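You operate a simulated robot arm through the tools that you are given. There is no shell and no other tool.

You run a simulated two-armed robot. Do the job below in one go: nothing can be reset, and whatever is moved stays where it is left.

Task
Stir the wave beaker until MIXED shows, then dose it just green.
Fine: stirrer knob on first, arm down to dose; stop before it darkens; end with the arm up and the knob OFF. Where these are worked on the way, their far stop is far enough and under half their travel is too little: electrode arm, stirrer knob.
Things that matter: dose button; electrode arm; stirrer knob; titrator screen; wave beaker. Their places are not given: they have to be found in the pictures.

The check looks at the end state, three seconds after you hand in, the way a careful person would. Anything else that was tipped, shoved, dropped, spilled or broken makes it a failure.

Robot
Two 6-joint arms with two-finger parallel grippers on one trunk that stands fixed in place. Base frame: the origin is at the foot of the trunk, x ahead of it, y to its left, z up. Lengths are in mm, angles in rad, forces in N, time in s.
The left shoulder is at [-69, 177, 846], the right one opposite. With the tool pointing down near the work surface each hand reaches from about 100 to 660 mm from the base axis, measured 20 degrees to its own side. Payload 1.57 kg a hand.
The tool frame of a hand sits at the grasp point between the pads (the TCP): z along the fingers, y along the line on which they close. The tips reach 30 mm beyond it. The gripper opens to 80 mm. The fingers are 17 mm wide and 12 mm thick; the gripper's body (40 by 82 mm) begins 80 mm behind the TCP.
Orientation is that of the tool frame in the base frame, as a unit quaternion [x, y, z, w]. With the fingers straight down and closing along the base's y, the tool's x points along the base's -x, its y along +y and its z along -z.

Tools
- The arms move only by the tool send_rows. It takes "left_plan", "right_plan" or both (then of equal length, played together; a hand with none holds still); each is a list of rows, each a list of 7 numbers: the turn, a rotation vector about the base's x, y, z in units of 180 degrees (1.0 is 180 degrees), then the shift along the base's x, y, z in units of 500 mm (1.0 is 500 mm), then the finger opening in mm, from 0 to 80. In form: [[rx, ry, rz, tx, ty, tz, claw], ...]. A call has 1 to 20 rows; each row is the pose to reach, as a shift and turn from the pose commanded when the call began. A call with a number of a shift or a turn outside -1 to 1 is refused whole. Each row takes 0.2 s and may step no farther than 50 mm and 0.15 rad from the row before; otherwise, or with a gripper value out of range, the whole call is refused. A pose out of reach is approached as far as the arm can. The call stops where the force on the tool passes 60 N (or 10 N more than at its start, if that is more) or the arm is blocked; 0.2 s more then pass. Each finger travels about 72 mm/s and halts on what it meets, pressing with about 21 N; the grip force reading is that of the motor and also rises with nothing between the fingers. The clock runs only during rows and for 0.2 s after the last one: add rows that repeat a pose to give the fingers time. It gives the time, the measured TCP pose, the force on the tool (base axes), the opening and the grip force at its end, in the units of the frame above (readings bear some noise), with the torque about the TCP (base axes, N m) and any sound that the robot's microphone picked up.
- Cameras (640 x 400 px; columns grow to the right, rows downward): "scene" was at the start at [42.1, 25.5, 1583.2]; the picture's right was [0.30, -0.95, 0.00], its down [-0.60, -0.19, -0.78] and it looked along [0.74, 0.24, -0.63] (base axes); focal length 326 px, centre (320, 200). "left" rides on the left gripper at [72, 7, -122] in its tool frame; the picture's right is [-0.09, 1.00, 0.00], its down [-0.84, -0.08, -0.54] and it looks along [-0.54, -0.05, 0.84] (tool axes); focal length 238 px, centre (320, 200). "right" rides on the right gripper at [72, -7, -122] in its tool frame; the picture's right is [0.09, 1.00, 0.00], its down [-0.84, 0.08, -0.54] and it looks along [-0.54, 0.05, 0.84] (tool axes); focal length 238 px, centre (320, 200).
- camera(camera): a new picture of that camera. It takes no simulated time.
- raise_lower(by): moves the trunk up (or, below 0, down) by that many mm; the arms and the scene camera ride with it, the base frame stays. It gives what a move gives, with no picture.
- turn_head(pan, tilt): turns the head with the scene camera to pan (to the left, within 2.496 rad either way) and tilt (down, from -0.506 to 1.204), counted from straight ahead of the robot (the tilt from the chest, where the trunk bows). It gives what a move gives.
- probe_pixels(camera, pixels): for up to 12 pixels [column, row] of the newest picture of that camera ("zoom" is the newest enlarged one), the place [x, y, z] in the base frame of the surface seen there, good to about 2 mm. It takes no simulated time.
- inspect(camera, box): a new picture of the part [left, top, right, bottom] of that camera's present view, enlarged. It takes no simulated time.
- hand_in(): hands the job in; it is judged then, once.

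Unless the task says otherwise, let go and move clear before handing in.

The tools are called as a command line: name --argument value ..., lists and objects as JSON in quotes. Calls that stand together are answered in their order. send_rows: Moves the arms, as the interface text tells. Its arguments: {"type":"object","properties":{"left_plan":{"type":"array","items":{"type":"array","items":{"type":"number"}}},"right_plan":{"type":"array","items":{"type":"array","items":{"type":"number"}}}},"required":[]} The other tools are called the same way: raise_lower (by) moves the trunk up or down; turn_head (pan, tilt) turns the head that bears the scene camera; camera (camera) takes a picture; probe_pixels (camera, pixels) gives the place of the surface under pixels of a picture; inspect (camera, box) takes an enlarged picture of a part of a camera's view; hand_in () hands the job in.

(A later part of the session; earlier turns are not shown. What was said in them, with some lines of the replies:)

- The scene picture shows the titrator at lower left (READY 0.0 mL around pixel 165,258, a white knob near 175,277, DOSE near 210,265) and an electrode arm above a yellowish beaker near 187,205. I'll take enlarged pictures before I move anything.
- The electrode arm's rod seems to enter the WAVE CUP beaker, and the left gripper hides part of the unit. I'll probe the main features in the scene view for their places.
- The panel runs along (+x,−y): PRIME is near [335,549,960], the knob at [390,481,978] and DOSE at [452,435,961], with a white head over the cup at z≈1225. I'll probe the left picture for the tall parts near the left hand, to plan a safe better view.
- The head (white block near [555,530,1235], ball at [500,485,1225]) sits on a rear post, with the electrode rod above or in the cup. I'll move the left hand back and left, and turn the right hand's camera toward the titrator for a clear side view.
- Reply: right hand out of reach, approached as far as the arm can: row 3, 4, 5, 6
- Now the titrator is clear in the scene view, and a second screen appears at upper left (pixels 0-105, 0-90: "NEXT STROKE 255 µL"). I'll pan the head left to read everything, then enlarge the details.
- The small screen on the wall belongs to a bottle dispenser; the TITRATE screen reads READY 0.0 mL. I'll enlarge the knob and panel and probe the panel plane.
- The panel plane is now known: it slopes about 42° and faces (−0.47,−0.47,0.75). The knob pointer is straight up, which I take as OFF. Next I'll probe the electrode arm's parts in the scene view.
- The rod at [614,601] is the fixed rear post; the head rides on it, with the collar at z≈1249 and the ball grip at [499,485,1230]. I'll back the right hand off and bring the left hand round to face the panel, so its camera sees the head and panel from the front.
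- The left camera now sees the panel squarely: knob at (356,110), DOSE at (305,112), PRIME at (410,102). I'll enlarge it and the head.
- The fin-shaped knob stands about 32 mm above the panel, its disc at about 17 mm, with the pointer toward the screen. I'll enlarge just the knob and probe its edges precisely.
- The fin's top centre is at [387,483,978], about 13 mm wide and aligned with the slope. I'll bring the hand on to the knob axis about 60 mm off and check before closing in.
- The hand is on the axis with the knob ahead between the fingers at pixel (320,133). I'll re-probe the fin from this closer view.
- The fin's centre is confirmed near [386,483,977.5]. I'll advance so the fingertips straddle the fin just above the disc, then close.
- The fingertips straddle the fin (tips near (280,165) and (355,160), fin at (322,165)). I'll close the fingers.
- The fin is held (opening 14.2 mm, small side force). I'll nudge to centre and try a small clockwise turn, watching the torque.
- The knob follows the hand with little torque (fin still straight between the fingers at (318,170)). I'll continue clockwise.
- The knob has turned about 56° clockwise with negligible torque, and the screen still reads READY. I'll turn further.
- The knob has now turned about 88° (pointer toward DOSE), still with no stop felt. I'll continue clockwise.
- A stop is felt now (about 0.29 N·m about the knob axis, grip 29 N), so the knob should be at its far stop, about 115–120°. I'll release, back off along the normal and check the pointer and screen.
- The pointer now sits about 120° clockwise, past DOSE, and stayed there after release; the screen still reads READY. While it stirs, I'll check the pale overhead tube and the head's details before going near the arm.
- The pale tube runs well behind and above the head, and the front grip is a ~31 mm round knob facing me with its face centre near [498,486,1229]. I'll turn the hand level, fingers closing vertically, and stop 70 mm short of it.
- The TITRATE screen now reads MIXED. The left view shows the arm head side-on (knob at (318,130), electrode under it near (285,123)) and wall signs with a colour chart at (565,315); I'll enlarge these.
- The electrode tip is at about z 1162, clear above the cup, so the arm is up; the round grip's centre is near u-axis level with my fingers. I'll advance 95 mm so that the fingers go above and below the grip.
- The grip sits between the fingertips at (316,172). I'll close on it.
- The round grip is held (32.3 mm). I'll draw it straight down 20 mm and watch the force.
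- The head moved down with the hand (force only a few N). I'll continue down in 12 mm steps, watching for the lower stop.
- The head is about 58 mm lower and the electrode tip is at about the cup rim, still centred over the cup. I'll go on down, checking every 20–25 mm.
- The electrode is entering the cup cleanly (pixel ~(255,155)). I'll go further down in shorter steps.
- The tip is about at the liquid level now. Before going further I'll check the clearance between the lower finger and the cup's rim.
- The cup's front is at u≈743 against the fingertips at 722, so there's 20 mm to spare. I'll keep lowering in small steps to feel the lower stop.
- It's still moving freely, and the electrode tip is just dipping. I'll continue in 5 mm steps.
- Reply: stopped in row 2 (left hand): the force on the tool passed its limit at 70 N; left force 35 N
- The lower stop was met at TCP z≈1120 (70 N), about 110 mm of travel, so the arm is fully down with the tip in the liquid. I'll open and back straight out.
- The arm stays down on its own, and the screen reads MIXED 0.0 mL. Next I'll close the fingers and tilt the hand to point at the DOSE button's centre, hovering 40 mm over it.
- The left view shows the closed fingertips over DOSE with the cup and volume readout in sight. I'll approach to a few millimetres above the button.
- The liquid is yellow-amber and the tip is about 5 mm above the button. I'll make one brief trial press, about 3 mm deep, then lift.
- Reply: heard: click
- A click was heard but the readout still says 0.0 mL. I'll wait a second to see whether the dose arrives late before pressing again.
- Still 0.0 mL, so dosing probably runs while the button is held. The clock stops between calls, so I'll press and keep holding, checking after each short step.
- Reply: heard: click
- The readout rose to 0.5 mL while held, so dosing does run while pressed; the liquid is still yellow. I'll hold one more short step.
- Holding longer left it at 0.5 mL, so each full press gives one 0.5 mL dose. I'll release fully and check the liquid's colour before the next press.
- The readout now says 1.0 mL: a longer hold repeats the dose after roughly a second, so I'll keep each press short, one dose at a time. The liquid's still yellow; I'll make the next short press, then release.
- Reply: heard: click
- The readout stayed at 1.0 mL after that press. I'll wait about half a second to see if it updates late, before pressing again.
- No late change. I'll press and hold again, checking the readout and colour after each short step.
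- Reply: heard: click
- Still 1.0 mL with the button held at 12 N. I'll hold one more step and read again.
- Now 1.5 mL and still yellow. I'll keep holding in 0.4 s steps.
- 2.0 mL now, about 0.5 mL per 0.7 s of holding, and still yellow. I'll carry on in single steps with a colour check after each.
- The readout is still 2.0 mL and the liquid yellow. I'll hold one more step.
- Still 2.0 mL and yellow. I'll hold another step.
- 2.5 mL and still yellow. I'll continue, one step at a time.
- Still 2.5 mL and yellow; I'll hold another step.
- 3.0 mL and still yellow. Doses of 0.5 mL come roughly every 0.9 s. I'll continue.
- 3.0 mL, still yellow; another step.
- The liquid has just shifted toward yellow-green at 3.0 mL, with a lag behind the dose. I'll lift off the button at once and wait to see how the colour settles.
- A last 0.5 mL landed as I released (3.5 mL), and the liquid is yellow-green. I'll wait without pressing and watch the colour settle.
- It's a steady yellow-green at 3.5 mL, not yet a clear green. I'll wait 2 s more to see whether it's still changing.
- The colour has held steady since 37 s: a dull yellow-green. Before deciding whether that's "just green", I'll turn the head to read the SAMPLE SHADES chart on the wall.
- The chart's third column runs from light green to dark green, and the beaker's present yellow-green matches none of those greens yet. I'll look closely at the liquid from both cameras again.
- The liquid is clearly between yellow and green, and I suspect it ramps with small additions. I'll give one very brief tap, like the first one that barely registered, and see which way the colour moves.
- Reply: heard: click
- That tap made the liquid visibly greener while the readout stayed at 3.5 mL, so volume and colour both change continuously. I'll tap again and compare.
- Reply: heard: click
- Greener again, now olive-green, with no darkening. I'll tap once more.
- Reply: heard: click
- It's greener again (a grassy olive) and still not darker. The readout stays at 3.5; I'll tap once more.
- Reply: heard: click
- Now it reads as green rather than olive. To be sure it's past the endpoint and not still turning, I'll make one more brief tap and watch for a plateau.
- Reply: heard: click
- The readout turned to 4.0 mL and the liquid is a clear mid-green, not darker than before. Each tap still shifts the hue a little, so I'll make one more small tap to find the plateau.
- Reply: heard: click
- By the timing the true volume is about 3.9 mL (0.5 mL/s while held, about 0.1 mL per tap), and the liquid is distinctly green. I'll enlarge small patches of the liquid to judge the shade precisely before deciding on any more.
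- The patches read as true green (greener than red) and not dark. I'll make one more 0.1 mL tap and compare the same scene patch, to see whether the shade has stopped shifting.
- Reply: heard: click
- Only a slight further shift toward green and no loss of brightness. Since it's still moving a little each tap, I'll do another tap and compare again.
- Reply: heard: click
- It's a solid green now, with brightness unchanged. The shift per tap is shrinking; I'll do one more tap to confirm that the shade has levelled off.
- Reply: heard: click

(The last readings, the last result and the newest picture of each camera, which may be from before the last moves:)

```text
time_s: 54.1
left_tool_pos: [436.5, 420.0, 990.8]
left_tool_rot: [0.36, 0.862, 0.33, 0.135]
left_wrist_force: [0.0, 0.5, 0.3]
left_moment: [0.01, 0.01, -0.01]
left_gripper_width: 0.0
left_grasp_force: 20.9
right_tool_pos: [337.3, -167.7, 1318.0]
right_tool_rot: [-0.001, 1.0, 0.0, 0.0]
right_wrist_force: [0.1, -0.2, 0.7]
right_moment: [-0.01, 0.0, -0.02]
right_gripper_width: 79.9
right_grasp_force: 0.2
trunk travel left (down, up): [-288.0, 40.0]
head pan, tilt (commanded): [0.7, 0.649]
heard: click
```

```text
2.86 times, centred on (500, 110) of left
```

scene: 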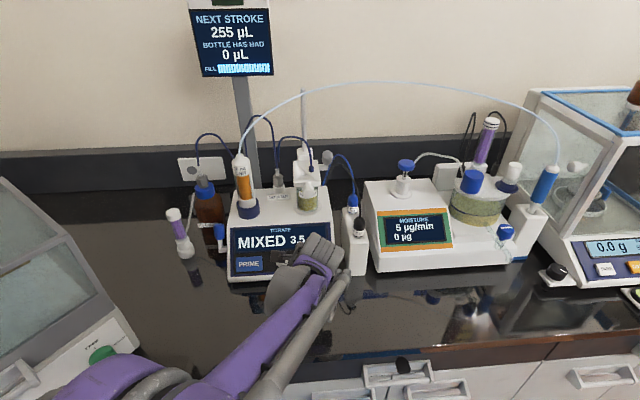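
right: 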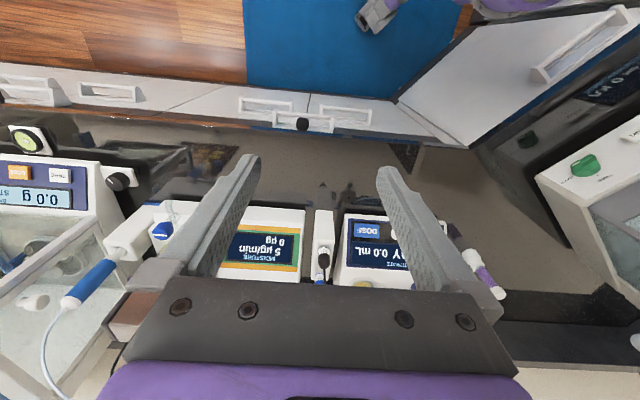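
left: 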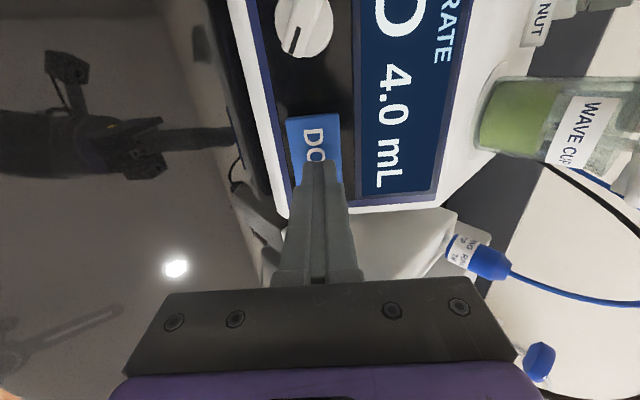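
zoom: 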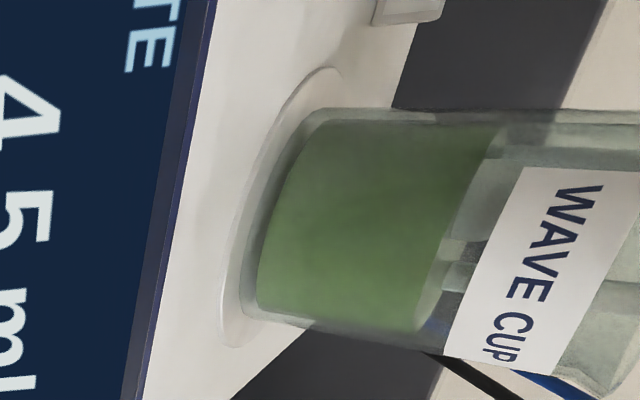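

The readout went to 4.5 mL (true volume about 4.27), and the liquid is a solid green. I'll study the same left patch as before to see whether it's still shifting hue or has begun to dim.

inspect --camera "left" --box '[500, 110, 514, 120]'

inspect --camera "scene" --box '[280, 165, 340, 220]'

camera --camera "scene"

```text
16.00 times, centred on (507, 115) of left
```

zoom: 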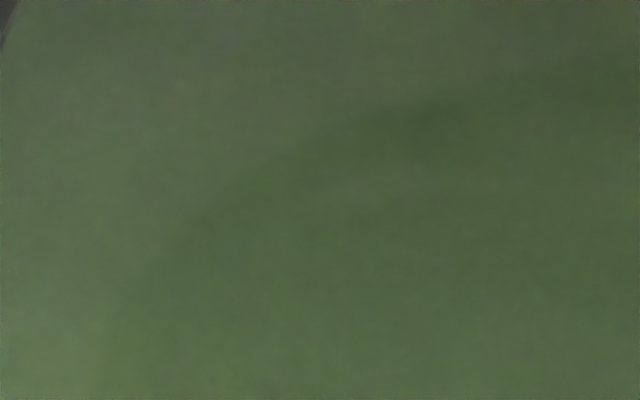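

```text
7.27 times, centred on (310, 192) of scene
```

zoom: 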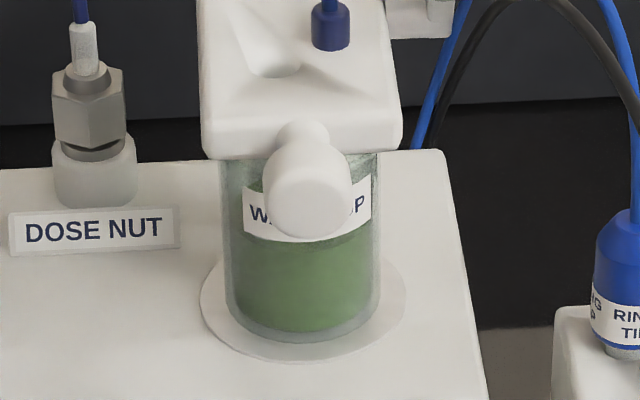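

```text
taken
```

scene: 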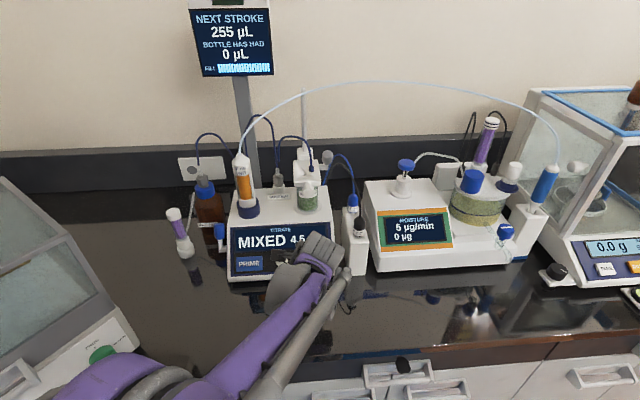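

Compared with the earlier patch, red has dropped and blue risen slightly while green is nearly unchanged: that's still hue turning to green, not darkening. I'll make one more small tap and compare again.

send_rows --left_plan '[[0, 0, 0, 0.0082, 0.0082, -0.0131, 0], [0, 0, 0, 0.0115, 0.0115, -0.0184, 0], [0, 0, 0, 0, 0, 0, 0], [0, 0, 0, 0, 0, 0, 0], [0, 0, 0, 0, 0, 0, 0], [0, 0, 0, 0, 0, 0, 0]]'

inspect --camera "left" --box '[500, 110, 514, 120]'

inspect --camera "scene" --box '[303, 201, 311, 206]'

inspect --camera "left" --box '[400, 40, 600, 180]'

```text
time_s: 55.5
left_tool_pos: [436.0, 420.6, 990.7]
left_tool_rot: [0.359, 0.862, 0.331, 0.135]
left_wrist_force: [-0.7, -1.4, 0.3]
left_moment: [-0.03, 0.03, -0.01]
left_gripper_width: 0.1
left_grasp_force: 21.5
right_tool_pos: [335.8, -166.9, 1317.9]
right_tool_rot: [0.0, 1.0, 0.0, 0.0]
right_wrist_force: [-0.2, 0.4, -0.9]
right_moment: [0.0, 0.01, -0.04]
right_gripper_width: 80.0
right_grasp_force: 0.0
trunk travel left (down, up): [-288.0, 40.0]
head pan, tilt (commanded): [0.7, 0.649]
heard: click
```

```text
16.00 times, centred on (507, 115) of left
```

zoom: 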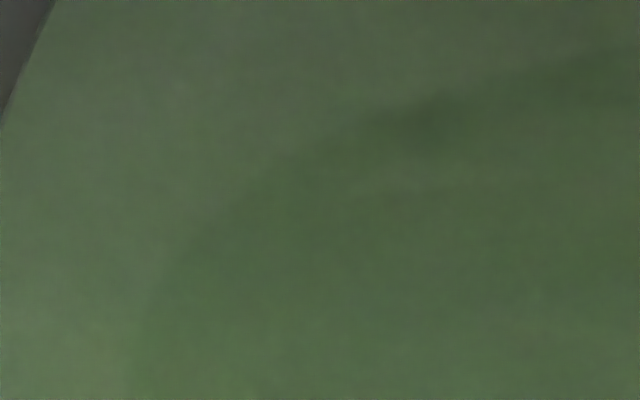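

```text
16.00 times, centred on (307, 204) of scene
```

zoom: 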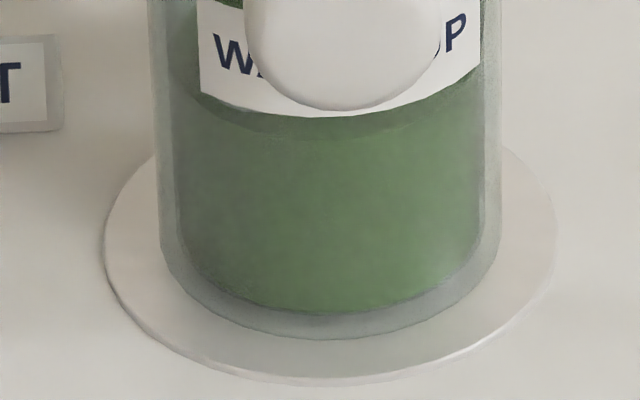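

```text
2.86 times, centred on (500, 110) of left
```

zoom: 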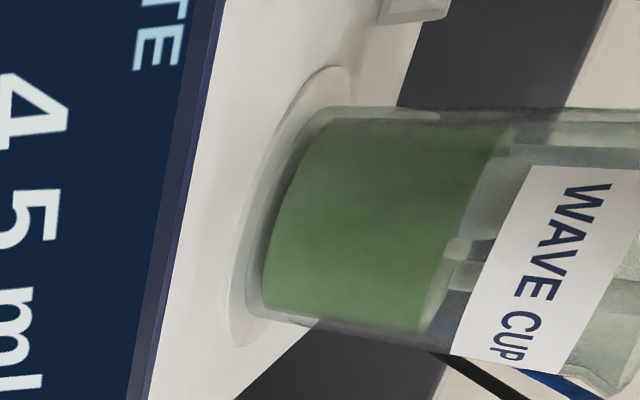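

It's now almost pure green (red and blue about equal) with green brightness unchanged. I'll wait 2 s without dosing, to see whether the colour still drifts from mixing lag.

send_rows --left_plan '[[0, 0, 0, 0, 0, 0, 0], [0, 0, 0, 0, 0, 0, 0], [0, 0, 0, 0, 0, 0, 0], [0, 0, 0, 0, 0, 0, 0], [0, 0, 0, 0, 0, 0, 0], [0, 0, 0, 0, 0, 0, 0], [0, 0, 0, 0, 0, 0, 0], [0, 0, 0, 0, 0, 0, 0], [0, 0, 0, 0, 0, 0, 0]]'

inspect --camera "left" --box '[500, 110, 514, 120]'

inspect --camera "scene" --box '[303, 201, 311, 206]'

inspect --camera "left" --box '[400, 40, 600, 180]'

```text
time_s: 57.5
left_tool_pos: [437.0, 419.3, 989.3]
left_tool_rot: [0.36, 0.862, 0.331, 0.135]
left_wrist_force: [-0.3, 0.0, -0.2]
left_moment: [0.0, 0.0, 0.02]
left_gripper_width: 0.0
left_grasp_force: 21.2
right_tool_pos: [336.7, -168.8, 1318.3]
right_tool_rot: [0.0, 1.0, 0.0, 0.0]
right_wrist_force: [-0.1, 0.3, -0.7]
right_moment: [-0.03, -0.03, -0.02]
right_gripper_width: 79.9
right_grasp_force: 0.0
trunk travel left (down, up): [-288.0, 40.0]
head pan, tilt (commanded): [0.7, 0.649]
```

```text
16.00 times, centred on (507, 115) of left
```

zoom: 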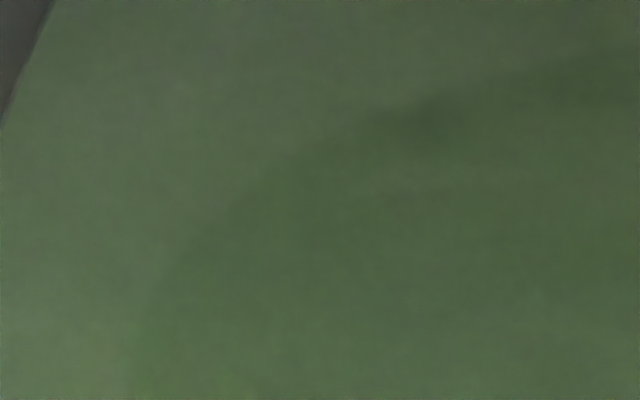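

```text
16.00 times, centred on (307, 204) of scene
```

zoom: 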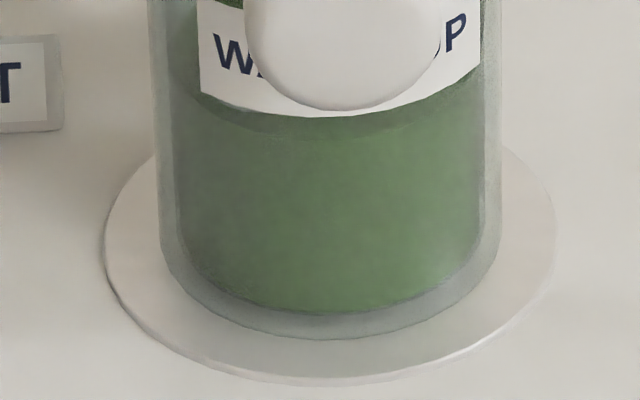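

```text
2.86 times, centred on (500, 110) of left
```

zoom: 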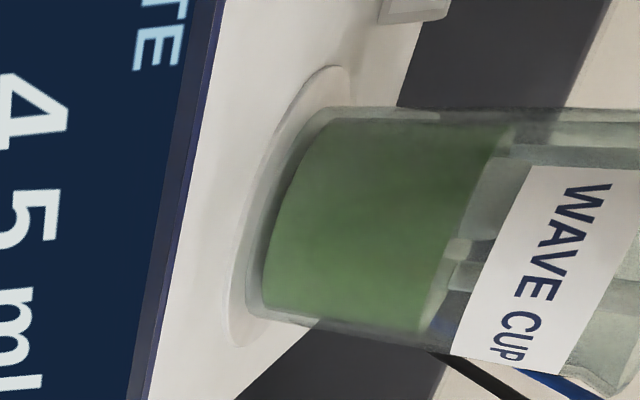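

The colour is steady, so there's no lag left. Clear shifts up to about 4.27 mL put the endpoint no earlier than that; one more 0.1 mL tap is safe and will show whether the shade has levelled off.

send_rows --left_plan '[[0, 0, 0, 0.0082, 0.0082, -0.0131, 0], [0, 0, 0, 0.0115, 0.0115, -0.0184, 0], [0, 0, 0, 0, 0, 0, 0], [0, 0, 0, 0, 0, 0, 0], [0, 0, 0, 0, 0, 0, 0], [0, 0, 0, 0, 0, 0, 0]]'

inspect --camera "left" --box '[500, 110, 514, 120]'

inspect --camera "scene" --box '[303, 201, 311, 206]'

inspect --camera "left" --box '[400, 40, 600, 180]'

```text
time_s: 58.9
left_tool_pos: [436.7, 420.3, 991.2]
left_tool_rot: [0.36, 0.862, 0.331, 0.135]
left_wrist_force: [-0.3, -0.2, 0.1]
left_moment: [-0.01, -0.03, -0.02]
left_gripper_width: 0.0
left_grasp_force: 20.9
right_tool_pos: [336.0, -165.9, 1317.8]
right_tool_rot: [0.0, 1.0, 0.0, 0.0]
right_wrist_force: [-0.3, -0.1, 0.3]
right_moment: [-0.02, -0.01, 0.0]
right_gripper_width: 79.9
right_grasp_force: 0.0
trunk travel left (down, up): [-288.0, 40.0]
head pan, tilt (commanded): [0.7, 0.649]
heard: click
```

```text
16.00 times, centred on (507, 115) of left
```

zoom: 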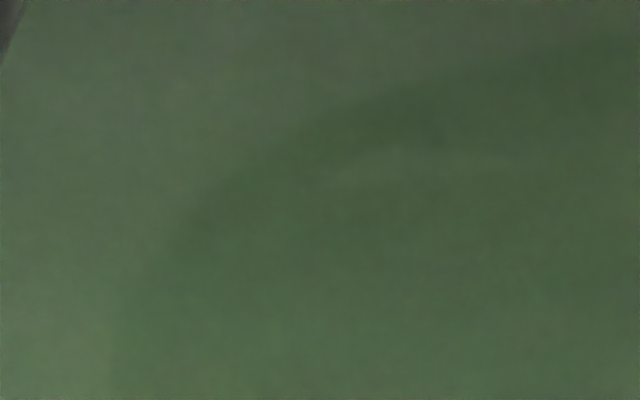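

```text
16.00 times, centred on (307, 204) of scene
```

zoom: 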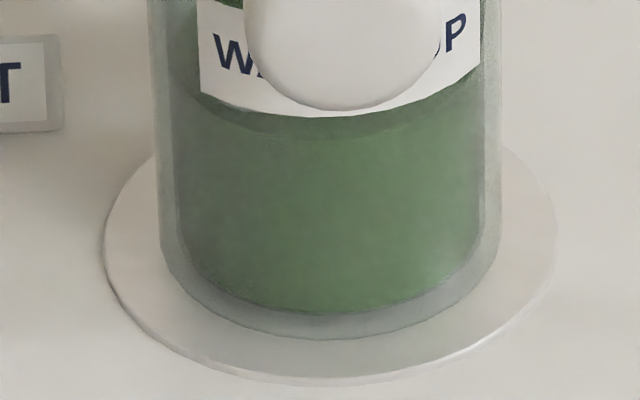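

```text
2.86 times, centred on (500, 110) of left
```

zoom: 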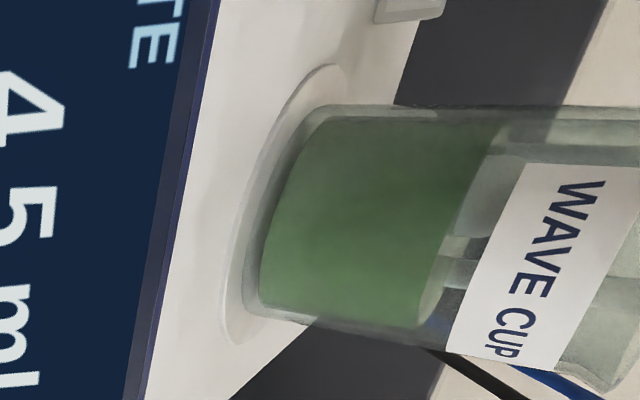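

The shade is now barely changing: a clean green, true volume about 4.5 mL and not dark, so I'll stop dosing here. Next I'll bring the hand level again in front of the lowered arm's round grip to raise it.

send_rows --left_plan '[[0.0, 0.0, 0, -0.01, -0.01, 0.03, 0], [0.0271, -0.0271, 0, -0.012, -0.011, 0.063, 0], [0.0542, -0.0542, 0, -0.014, -0.012, 0.096, 10], [0.0813, -0.0813, 0, -0.016, -0.0125, 0.13, 30], [0.1084, -0.1084, 0, -0.018, -0.013, 0.163, 50], [0.1355, -0.1355, 0, -0.02, -0.0135, 0.196, 60], [0.1626, -0.1626, 0, -0.022, -0.014, 0.229, 60], [0.1897, -0.1897, 0, -0.0232, -0.0142, 0.262, 60], [0.1897, -0.1897, 0, -0.0232, -0.0142, 0.262, 60]]'

camera --camera "left"

camera --camera "scene"

```text
time_s: 60.9
left_tool_pos: [422.8, 411.2, 1122.1]
left_tool_rot: [0.272, 0.65, 0.656, 0.269]
left_wrist_force: [-0.8, 0.1, 0.1]
left_moment: [-0.02, 0.02, 0.0]
left_gripper_width: 59.9
left_grasp_force: 0.1
right_tool_pos: [336.5, -167.4, 1318.3]
right_tool_rot: [0.001, 1.0, 0.0, 0.0]
right_wrist_force: [0.0, -0.1, 0.2]
right_moment: [0.01, 0.0, -0.01]
right_gripper_width: 79.9
right_grasp_force: 0.1
trunk travel left (down, up): [-288.0, 40.0]
head pan, tilt (commanded): [0.7, 0.649]
```

```text
taken
```

left: 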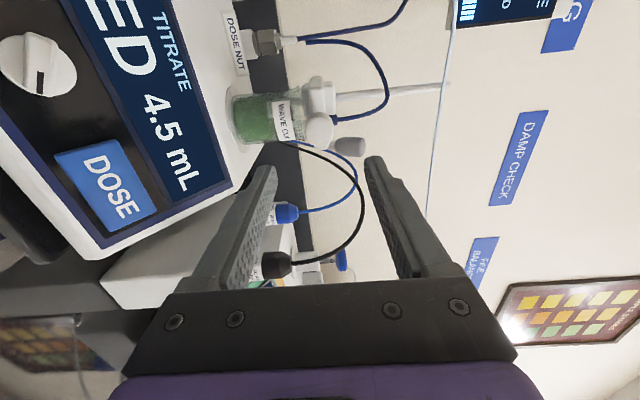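

```text
taken
```

scene: 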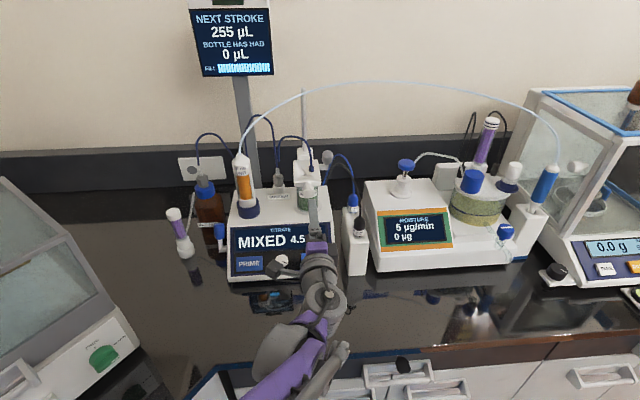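

The hand is aligned again as it was when I released the arm, and the cup looks green at (270,118). I'll advance on to the grip and close.

send_rows --left_plan '[[0, 0, 0, 0.037, 0.036, -0.001, 60], [0, 0, 0, 0.074, 0.073, -0.002, 60], [0, 0, 0, 0.111, 0.109, -0.003, 60], [0, 0, 0, 0.147, 0.1444, -0.003, 60], [0, 0, 0, 0.147, 0.1444, -0.003, 60], [0, 0, 0, 0.147, 0.1444, -0.003, 40], [0, 0, 0, 0.147, 0.1444, -0.003, 20], [0, 0, 0, 0.147, 0.1444, -0.003, 20]]'

camera --camera "left"

```text
time_s: 62.7
left_tool_pos: [498.0, 485.1, 1119.3]
left_tool_rot: [0.271, 0.651, 0.655, 0.269]
left_wrist_force: [1.9, 2.6, 6.3]
left_moment: [-0.08, 0.11, 0.05]
left_gripper_width: 28.9
left_grasp_force: 39.0
right_tool_pos: [336.1, -166.9, 1317.6]
right_tool_rot: [0.0, 1.0, -0.001, 0.0]
right_wrist_force: [0.4, -0.3, -0.4]
right_moment: [0.04, 0.02, 0.01]
right_gripper_width: 80.0
right_grasp_force: 0.1
trunk travel left (down, up): [-288.0, 40.0]
head pan, tilt (commanded): [0.7, 0.649]
```

```text
taken
```

left: 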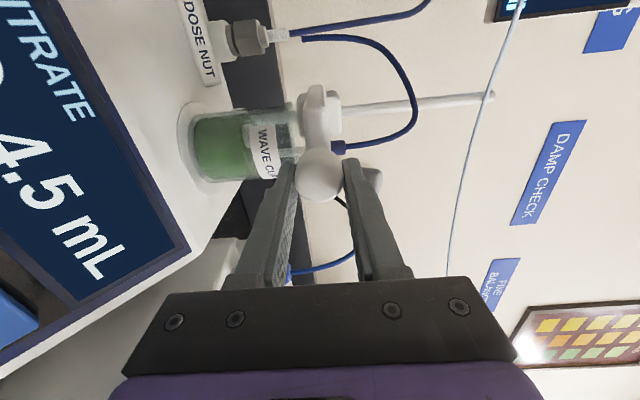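

The grip is held at 28.9 mm. I'll raise the arm 60 mm first.

send_rows --left_plan '[[0, 0, 0, 0, 0, 0.02, 20], [0, 0, 0, 0, 0, 0.045, 20], [0, 0, 0, 0, 0, 0.07, 20], [0, 0, 0, 0, 0, 0.095, 20], [0, 0, 0, 0, 0, 0.12, 20]]'

camera --camera "left"

```text
time_s: 63.9
left_tool_pos: [498.0, 483.6, 1178.3]
left_tool_rot: [0.272, 0.651, 0.656, 0.268]
left_wrist_force: [-4.2, 2.7, -4.3]
left_moment: [-0.25, 0.15, -1.22]
left_gripper_width: 28.9
left_grasp_force: 39.0
right_tool_pos: [336.8, -165.2, 1317.8]
right_tool_rot: [-0.001, 1.0, 0.0, 0.0]
right_wrist_force: [0.2, -0.8, -0.5]
right_moment: [0.0, 0.02, 0.01]
right_gripper_width: 80.0
right_grasp_force: 0.0
trunk travel left (down, up): [-288.0, 40.0]
head pan, tilt (commanded): [0.7, 0.649]
```

```text
taken
```

left: 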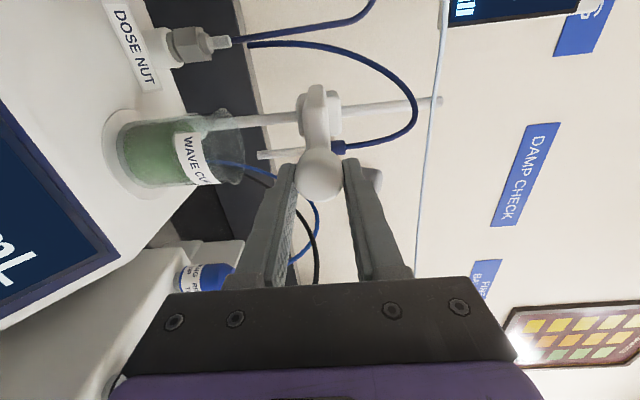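

The arm is rising with the hand and the electrode is clear of the cup. I'll raise it the remaining 50 mm or so to its upper stop.

send_rows --left_plan '[[0, 0, 0, 0, 0, 0.025, 20], [0, 0, 0, 0, 0, 0.05, 20], [0, 0, 0, 0, 0, 0.075, 20], [0, 0, 0, 0, 0, 0.09, 20], [0, 0, 0, 0, 0, 0.1, 20], [0, 0, 0, 0, 0, 0.106, 20]]'

camera --camera "left"

camera --camera "scene"

```text
time_s: 65.3
left_tool_pos: [499.1, 485.6, 1227.7]
left_tool_rot: [0.272, 0.653, 0.653, 0.27]
left_wrist_force: [-19.6, -13.2, -55.9]
left_moment: [-0.7, 0.4, 0.94]
left_gripper_width: 29.0
left_grasp_force: 38.7
right_tool_pos: [337.5, -163.8, 1316.9]
right_tool_rot: [0.0, 1.0, 0.0, 0.0]
right_wrist_force: [1.2, -0.8, -0.4]
right_moment: [0.02, 0.02, 0.02]
right_gripper_width: 80.1
right_grasp_force: 0.1
trunk travel left (down, up): [-288.0, 40.0]
head pan, tilt (commanded): [0.7, 0.649]
```

```text
taken
```

left: 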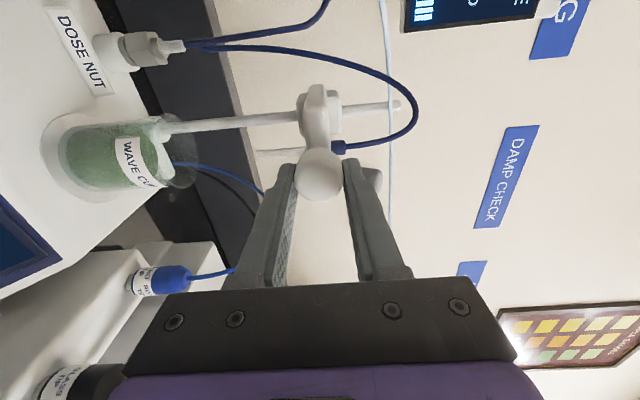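

```text
taken
```

scene: 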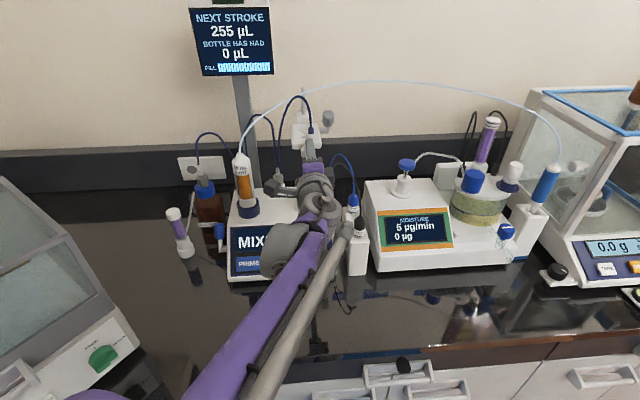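

The upper stop is reached (56 N resisting). I'll ease off 4 mm, then open and back straight out.

send_rows --left_plan '[[0, 0, 0, 0, 0, -0.006, 20], [0, 0, 0, 0, 0, -0.006, 40], [0, 0, 0, 0, 0, -0.006, 60], [0, 0, 0, 0, 0, -0.006, 60], [0, 0, 0, -0.035, -0.035, -0.006, 60], [0, 0, 0, -0.07, -0.07, -0.006, 60], [0, 0, 0, -0.105, -0.105, -0.006, 60], [0, 0, 0, -0.14, -0.14, -0.006, 60]]'

camera --camera "left"

camera --camera "scene"

```text
time_s: 67.1
left_tool_pos: [427.4, 412.0, 1228.4]
left_tool_rot: [0.272, 0.651, 0.656, 0.268]
left_wrist_force: [-0.9, 0.3, -0.1]
left_moment: [-0.02, 0.0, 0.02]
left_gripper_width: 59.8
left_grasp_force: 0.0
right_tool_pos: [335.1, -167.7, 1318.3]
right_tool_rot: [0.0, 1.0, 0.0, 0.0]
right_wrist_force: [-0.2, 0.3, 1.3]
right_moment: [0.0, 0.0, -0.03]
right_gripper_width: 80.1
right_grasp_force: 0.1
trunk travel left (down, up): [-288.0, 40.0]
head pan, tilt (commanded): [0.7, 0.649]
```

```text
taken
```

left: 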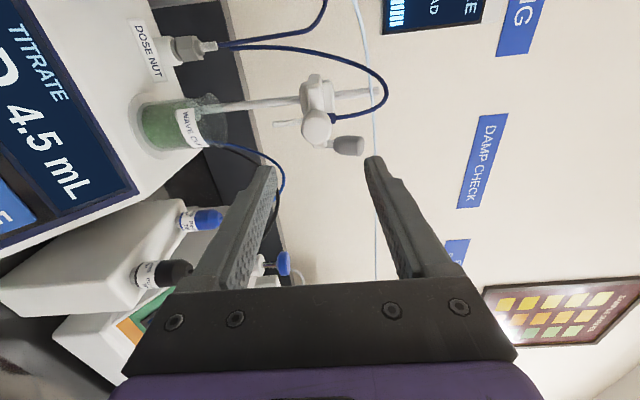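

```text
taken
```

scene: 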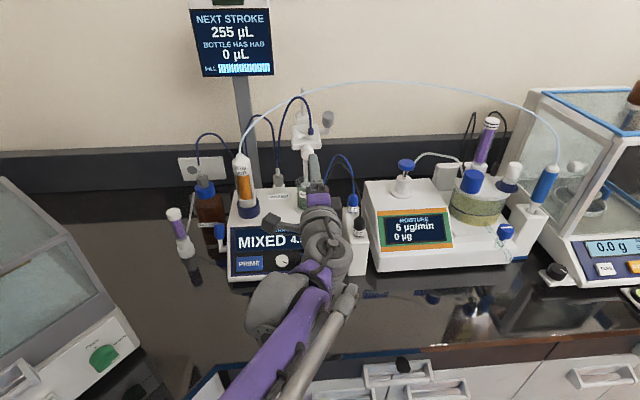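

The arm is up and stays up, and the cup is still green. Now I'll return to the pose from which I left the stirrer knob, retracing the earlier path.

send_rows --left_plan '[[-0.0105, 0.0425, -0.0101, -0.0264, 0.0061, -0.048, 60], [-0.0209, 0.0849, -0.0202, -0.0528, 0.0122, -0.096, 60], [-0.0314, 0.1274, -0.0303, -0.0792, 0.0183, -0.144, 50], [-0.0419, 0.1699, -0.0405, -0.1056, 0.0245, -0.192, 42], [-0.0524, 0.2124, -0.0506, -0.132, 0.0306, -0.24, 42], [-0.0628, 0.2548, -0.0607, -0.1584, 0.0367, -0.288, 42], [-0.0733, 0.2973, -0.0708, -0.1848, 0.0428, -0.336, 42], [-0.0733, 0.2973, -0.0708, -0.1848, 0.0428, -0.336, 42]]'

camera --camera "left"

inspect --camera "left" --box '[280, 80, 420, 200]'

```text
time_s: 68.9
left_tool_pos: [335.2, 435.6, 1059.4]
left_tool_rot: [0.573, 0.738, 0.354, 0.044]
left_wrist_force: [0.0, 0.1, 0.5]
left_moment: [0.04, 0.02, -0.01]
left_gripper_width: 41.8
left_grasp_force: 0.1
right_tool_pos: [336.4, -168.2, 1317.4]
right_tool_rot: [0.0, 1.0, 0.0, 0.0]
right_wrist_force: [0.3, -0.2, -0.1]
right_moment: [0.02, 0.01, -0.01]
right_gripper_width: 80.1
right_grasp_force: 0.1
trunk travel left (down, up): [-288.0, 40.0]
head pan, tilt (commanded): [0.7, 0.649]
```

```text
taken
```

left: 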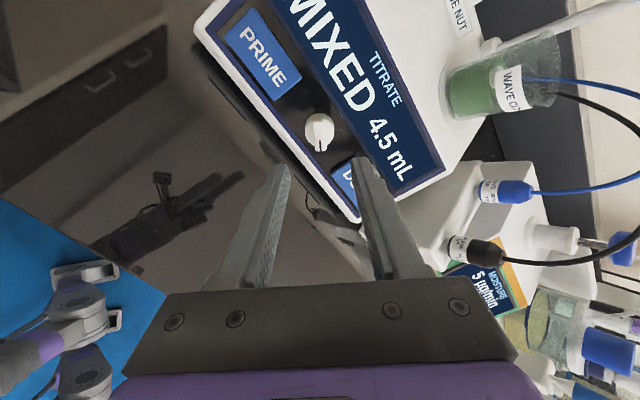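

```text
3.33 times, centred on (350, 140) of left
```

zoom: 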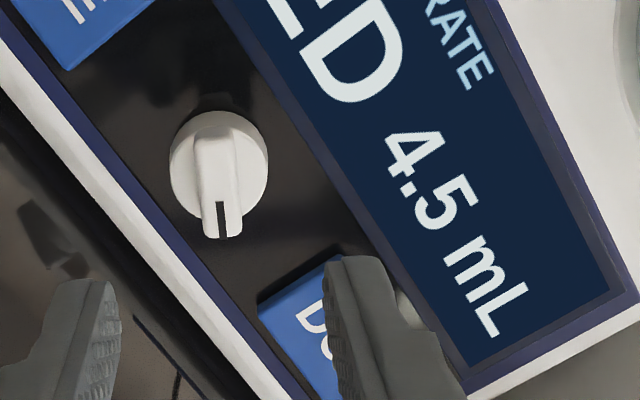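

The knob is where I left it, with the fin aligned to the fingers. I'll go in to the same grip position and close on the fin.

send_rows --left_plan '[[0, 0, 0, 0.022, 0.021, -0.035, 42], [0, 0, 0, 0.044, 0.042, -0.07, 42], [0, 0, 0, 0.065, 0.063, -0.105, 42], [0, 0, 0, 0.0852, 0.0828, -0.138, 42], [0, 0, 0, 0.0852, 0.0828, -0.138, 42], [0, 0, 0, 0.0852, 0.0828, -0.138, 25], [0, 0, 0, 0.0852, 0.0828, -0.138, 8], [0, 0, 0, 0.0852, 0.0828, -0.138, 8]]'

camera --camera "left"

```text
time_s: 70.7
left_tool_pos: [376.1, 480.3, 991.7]
left_tool_rot: [0.573, 0.738, 0.355, 0.044]
left_wrist_force: [-4.8, -1.9, -3.8]
left_moment: [-0.07, -0.28, 0.3]
left_gripper_width: 11.8
left_grasp_force: 29.1
right_tool_pos: [335.9, -168.2, 1318.4]
right_tool_rot: [-0.001, 1.0, 0.0, 0.0]
right_wrist_force: [-0.2, -0.7, 0.2]
right_moment: [0.03, 0.01, -0.03]
right_gripper_width: 79.9
right_grasp_force: 0.0
trunk travel left (down, up): [-288.0, 40.0]
head pan, tilt (commanded): [0.7, 0.649]
```

```text
taken
```

left: 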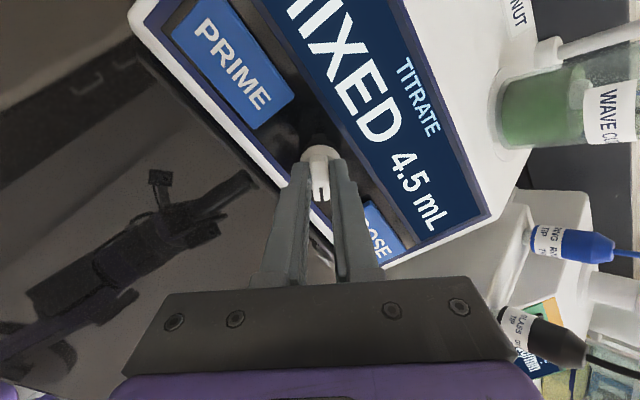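

The fin is held (11.8 mm). I'll turn it counter-clockwise back toward OFF, the first 64°.

send_rows --left_plan '[[-0.02096, -0.02096, 0.0333, 0.001, -0.002, -0.001, 8], [-0.0419, -0.0419, 0.0666, 0.002, -0.003, -0.001, 8], [-0.0629, -0.0629, 0.0999, 0.003, -0.004, -0.001, 8], [-0.0838, -0.0838, 0.1332, 0.003, -0.005, -0.001, 8], [-0.1048, -0.1048, 0.1666, 0.003, -0.005, -0.001, 8], [-0.1258, -0.1258, 0.1999, 0.003, -0.005, -0.001, 8], [-0.1467, -0.1467, 0.2332, 0.003, -0.005, -0.001, 8], [-0.1677, -0.1677, 0.2665, 0.003, -0.005, -0.001, 8]]'

camera --camera "left"

```text
time_s: 72.5
left_tool_pos: [379.3, 477.3, 991.5]
left_tool_rot: [0.092, 0.93, 0.275, 0.225]
left_wrist_force: [-15.0, 6.8, -19.4]
left_moment: [0.05, 0.19, 0.1]
left_gripper_width: 12.0
left_grasp_force: 29.3
right_tool_pos: [334.5, -164.4, 1318.4]
right_tool_rot: [0.0, 1.0, -0.001, 0.001]
right_wrist_force: [-0.6, -0.4, 0.4]
right_moment: [0.0, -0.02, -0.01]
right_gripper_width: 79.9
right_grasp_force: 0.1
trunk travel left (down, up): [-288.0, 40.0]
head pan, tilt (commanded): [0.7, 0.649]
```

```text
taken
```

left: 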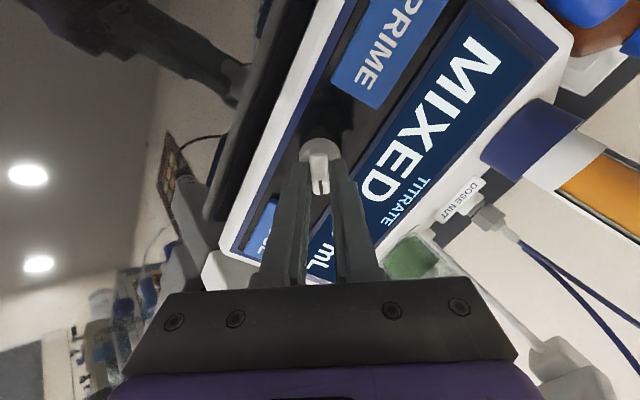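

The knob has followed back to about 56° with the hand; there's a modest side load, so I'll nudge to centre while turning the remaining 56° to the original pointer-up position.

send_rows --left_plan '[[-0.02096, -0.02096, 0.0333, -0.002, 0, -0.002, 8], [-0.0419, -0.0419, 0.0666, -0.004, 0, -0.003, 8], [-0.0629, -0.0629, 0.0999, -0.004, 0, -0.003, 8], [-0.0838, -0.0838, 0.1332, -0.004, -0.001, -0.003, 8], [-0.1048, -0.1048, 0.1666, -0.004, -0.002, -0.003, 8], [-0.1258, -0.1258, 0.1999, -0.004, -0.002, -0.003, 8], [-0.1467, -0.1467, 0.2332, -0.004, -0.002, -0.003, 8]]'

camera --camera "left"

```text
time_s: 74.1
left_tool_pos: [375.3, 472.7, 988.6]
left_tool_rot: [-0.357, 0.865, 0.136, 0.326]
left_wrist_force: [-8.6, 3.1, -3.0]
left_moment: [-0.01, 0.13, 0.13]
left_gripper_width: 15.7
left_grasp_force: 4.3
right_tool_pos: [336.2, -167.3, 1318.1]
right_tool_rot: [0.0, 1.0, 0.0, 0.0]
right_wrist_force: [0.6, 0.1, 0.1]
right_moment: [-0.02, -0.01, -0.01]
right_gripper_width: 80.2
right_grasp_force: 0.0
trunk travel left (down, up): [-288.0, 40.0]
head pan, tilt (commanded): [0.7, 0.649]
```

```text
taken
```

left: 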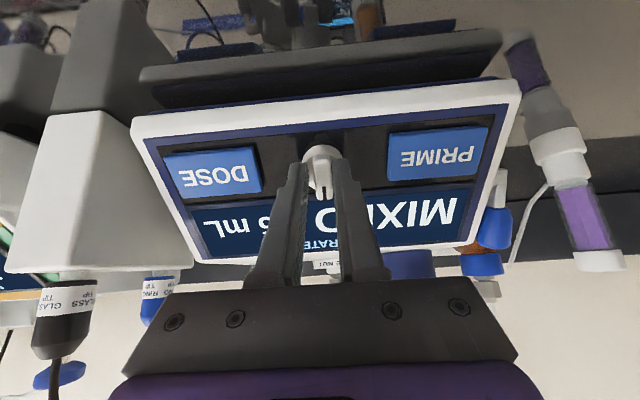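

The hand is back at its original angle, with the fin pointer near the screen side again. I'll turn a touch further (0.1 rad) to seat it against the OFF stop and feel the torque.

send_rows --left_plan '[[-0.008, -0.008, 0.0125, 0.002, 0.002, 0.002, 8], [-0.015, -0.015, 0.0238, 0.003, 0.003, 0.003, 8]]'

camera --camera "left"

inspect --camera "left" --box '[280, 120, 370, 220]'

```text
time_s: 74.7
left_tool_pos: [378.2, 475.4, 991.4]
left_tool_rot: [-0.4, 0.845, 0.121, 0.333]
left_wrist_force: [-9.1, 4.5, -2.9]
left_moment: [0.05, 0.19, 0.07]
left_gripper_width: 17.2
left_grasp_force: 5.4
right_tool_pos: [335.3, -165.8, 1319.0]
right_tool_rot: [0.0, 1.0, 0.0, 0.001]
right_wrist_force: [-0.1, -0.2, 0.0]
right_moment: [-0.03, 0.01, -0.01]
right_gripper_width: 80.0
right_grasp_force: 0.0
trunk travel left (down, up): [-288.0, 40.0]
head pan, tilt (commanded): [0.7, 0.649]
```

```text
taken
```

left: 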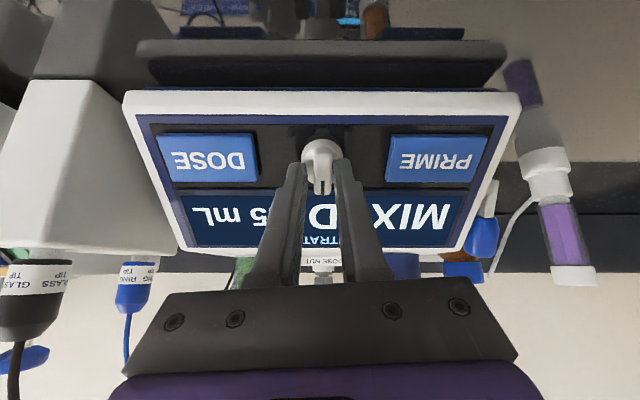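

```text
4.00 times, centred on (325, 170) of left
```

zoom: 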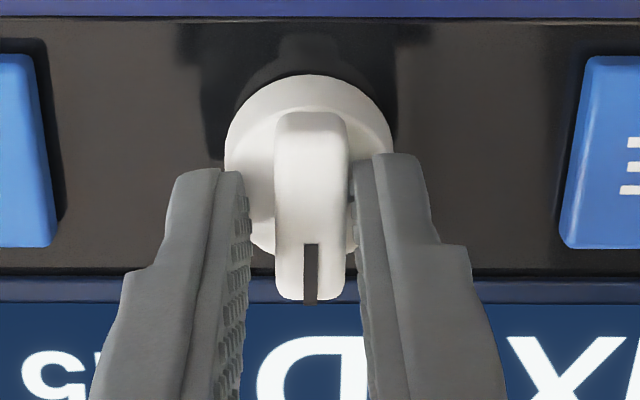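

The fin has stopped with its pointer square to the screen while the fingers wedge slightly open, so it's against the OFF stop. I'll release and back away along the normal.

send_rows --left_plan '[[0, 0, 0, 0, 0, 0, 30], [0, 0, 0, 0, 0, 0, 44], [0, 0, 0, 0, 0, 0, 44], [0, 0, 0, -0.02, -0.02, 0.032, 44], [0, 0, 0, -0.04, -0.04, 0.064, 44], [0, 0, 0, -0.06, -0.06, 0.096, 44], [0, 0, 0, -0.085, -0.085, 0.135, 44], [0, 0, 0, -0.12, -0.12, 0.18, 44], [0, 0, 0, -0.15, -0.15, 0.22, 44]]'

camera --camera "left"

camera --camera "scene"

```text
time_s: 76.7
left_tool_pos: [304.2, 400.2, 1101.4]
left_tool_rot: [-0.398, 0.846, 0.121, 0.333]
left_wrist_force: [0.9, 0.4, 0.0]
left_moment: [0.0, 0.02, -0.01]
left_gripper_width: 43.9
left_grasp_force: 0.0
right_tool_pos: [335.4, -167.7, 1318.2]
right_tool_rot: [0.001, 1.0, 0.0, 0.0]
right_wrist_force: [0.6, 0.2, -0.6]
right_moment: [0.02, 0.0, -0.01]
right_gripper_width: 80.1
right_grasp_force: 0.0
trunk travel left (down, up): [-288.0, 40.0]
head pan, tilt (commanded): [0.7, 0.649]
```

```text
taken
```

left: 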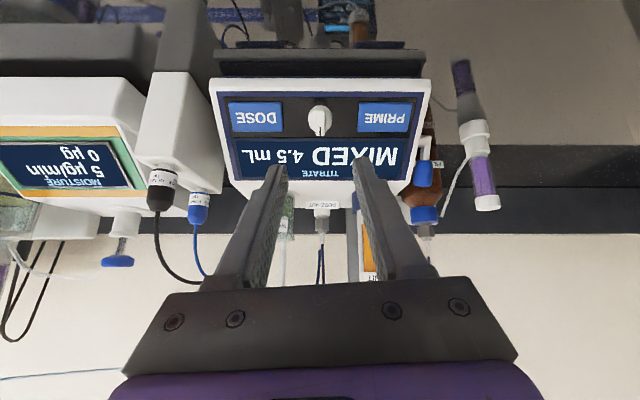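

```text
taken
```

scene: 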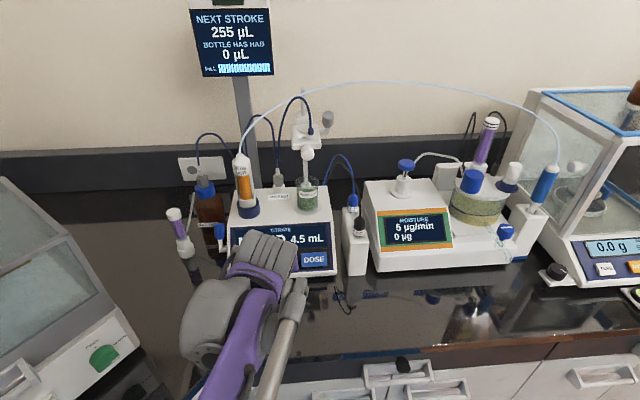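

inspect --camera "left" --box '[290, 90, 350, 145]'

inspect --camera "scene" --box '[265, 90, 345, 220]'

inspect --camera "scene" --box '[295, 180, 325, 215]'

probe_pixels --camera "scene" --pixels '[[308, 154], [305, 145], [304, 132], [309, 200]]'

```text
7.27 times, centred on (320, 118) of left
```

zoom: 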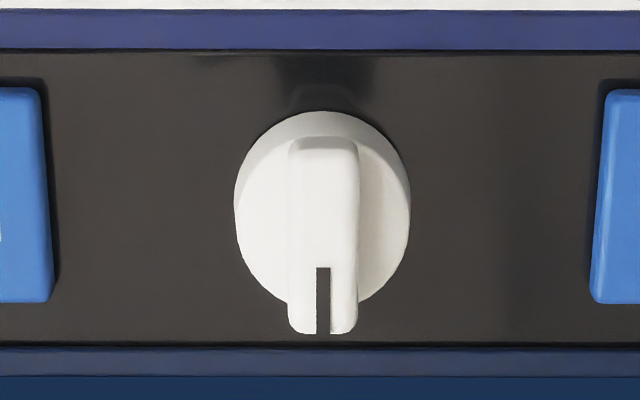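

```text
3.08 times, centred on (305, 155) of scene
```

zoom: 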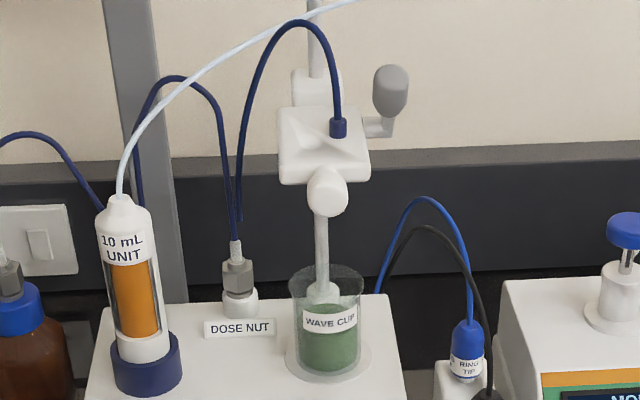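

```text
11.43 times, centred on (310, 198) of scene
```

zoom: 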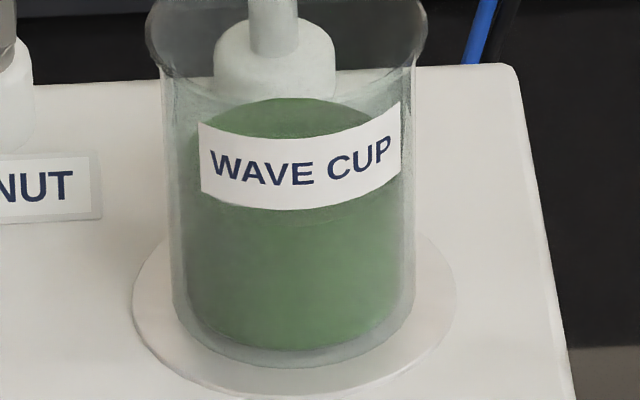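

```text
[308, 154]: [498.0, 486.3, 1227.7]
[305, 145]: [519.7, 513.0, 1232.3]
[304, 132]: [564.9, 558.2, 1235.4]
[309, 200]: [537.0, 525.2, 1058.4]
```

The knob pointer is straight up as at the start (OFF), the arm is back at its original height (grip z≈1228), and the cup is an even green at 4.5 mL and not dark. The hand is clear and nothing else has moved, so I'll hand in.

hand_in

```text
The job is handed in.
```

I stirred the wave beaker until MIXED showed, then dosed it to green. The arm was up and the knob OFF when I handed in.

- **Stirring:** I turned the knob clockwise to its far stop, about 120°, and MIXED came up a few seconds later. It stayed on through dosing. At the end I turned it back until it stopped, with the pointer straight up as at the start.
- **Dosing:** I lowered the electrode arm to its lower stop and pressed DOSE until the screen read 4.5 mL. By timing I estimate the true volume was about 4.5 mL. The liquid went from amber through yellow-green to green.
- **Arm:** I raised it to its upper stop, and it now sits at its starting height.

**Endpoint not certain:** I couldn't pin down the exact endpoint. The shade still shifted slightly with my last 0.1 mL tap, so I judged "just green" by eye. It was clearly green and not dark when I stopped.

Nothing else looked moved in the last pictures. The left hand is open and clear of the titrator.
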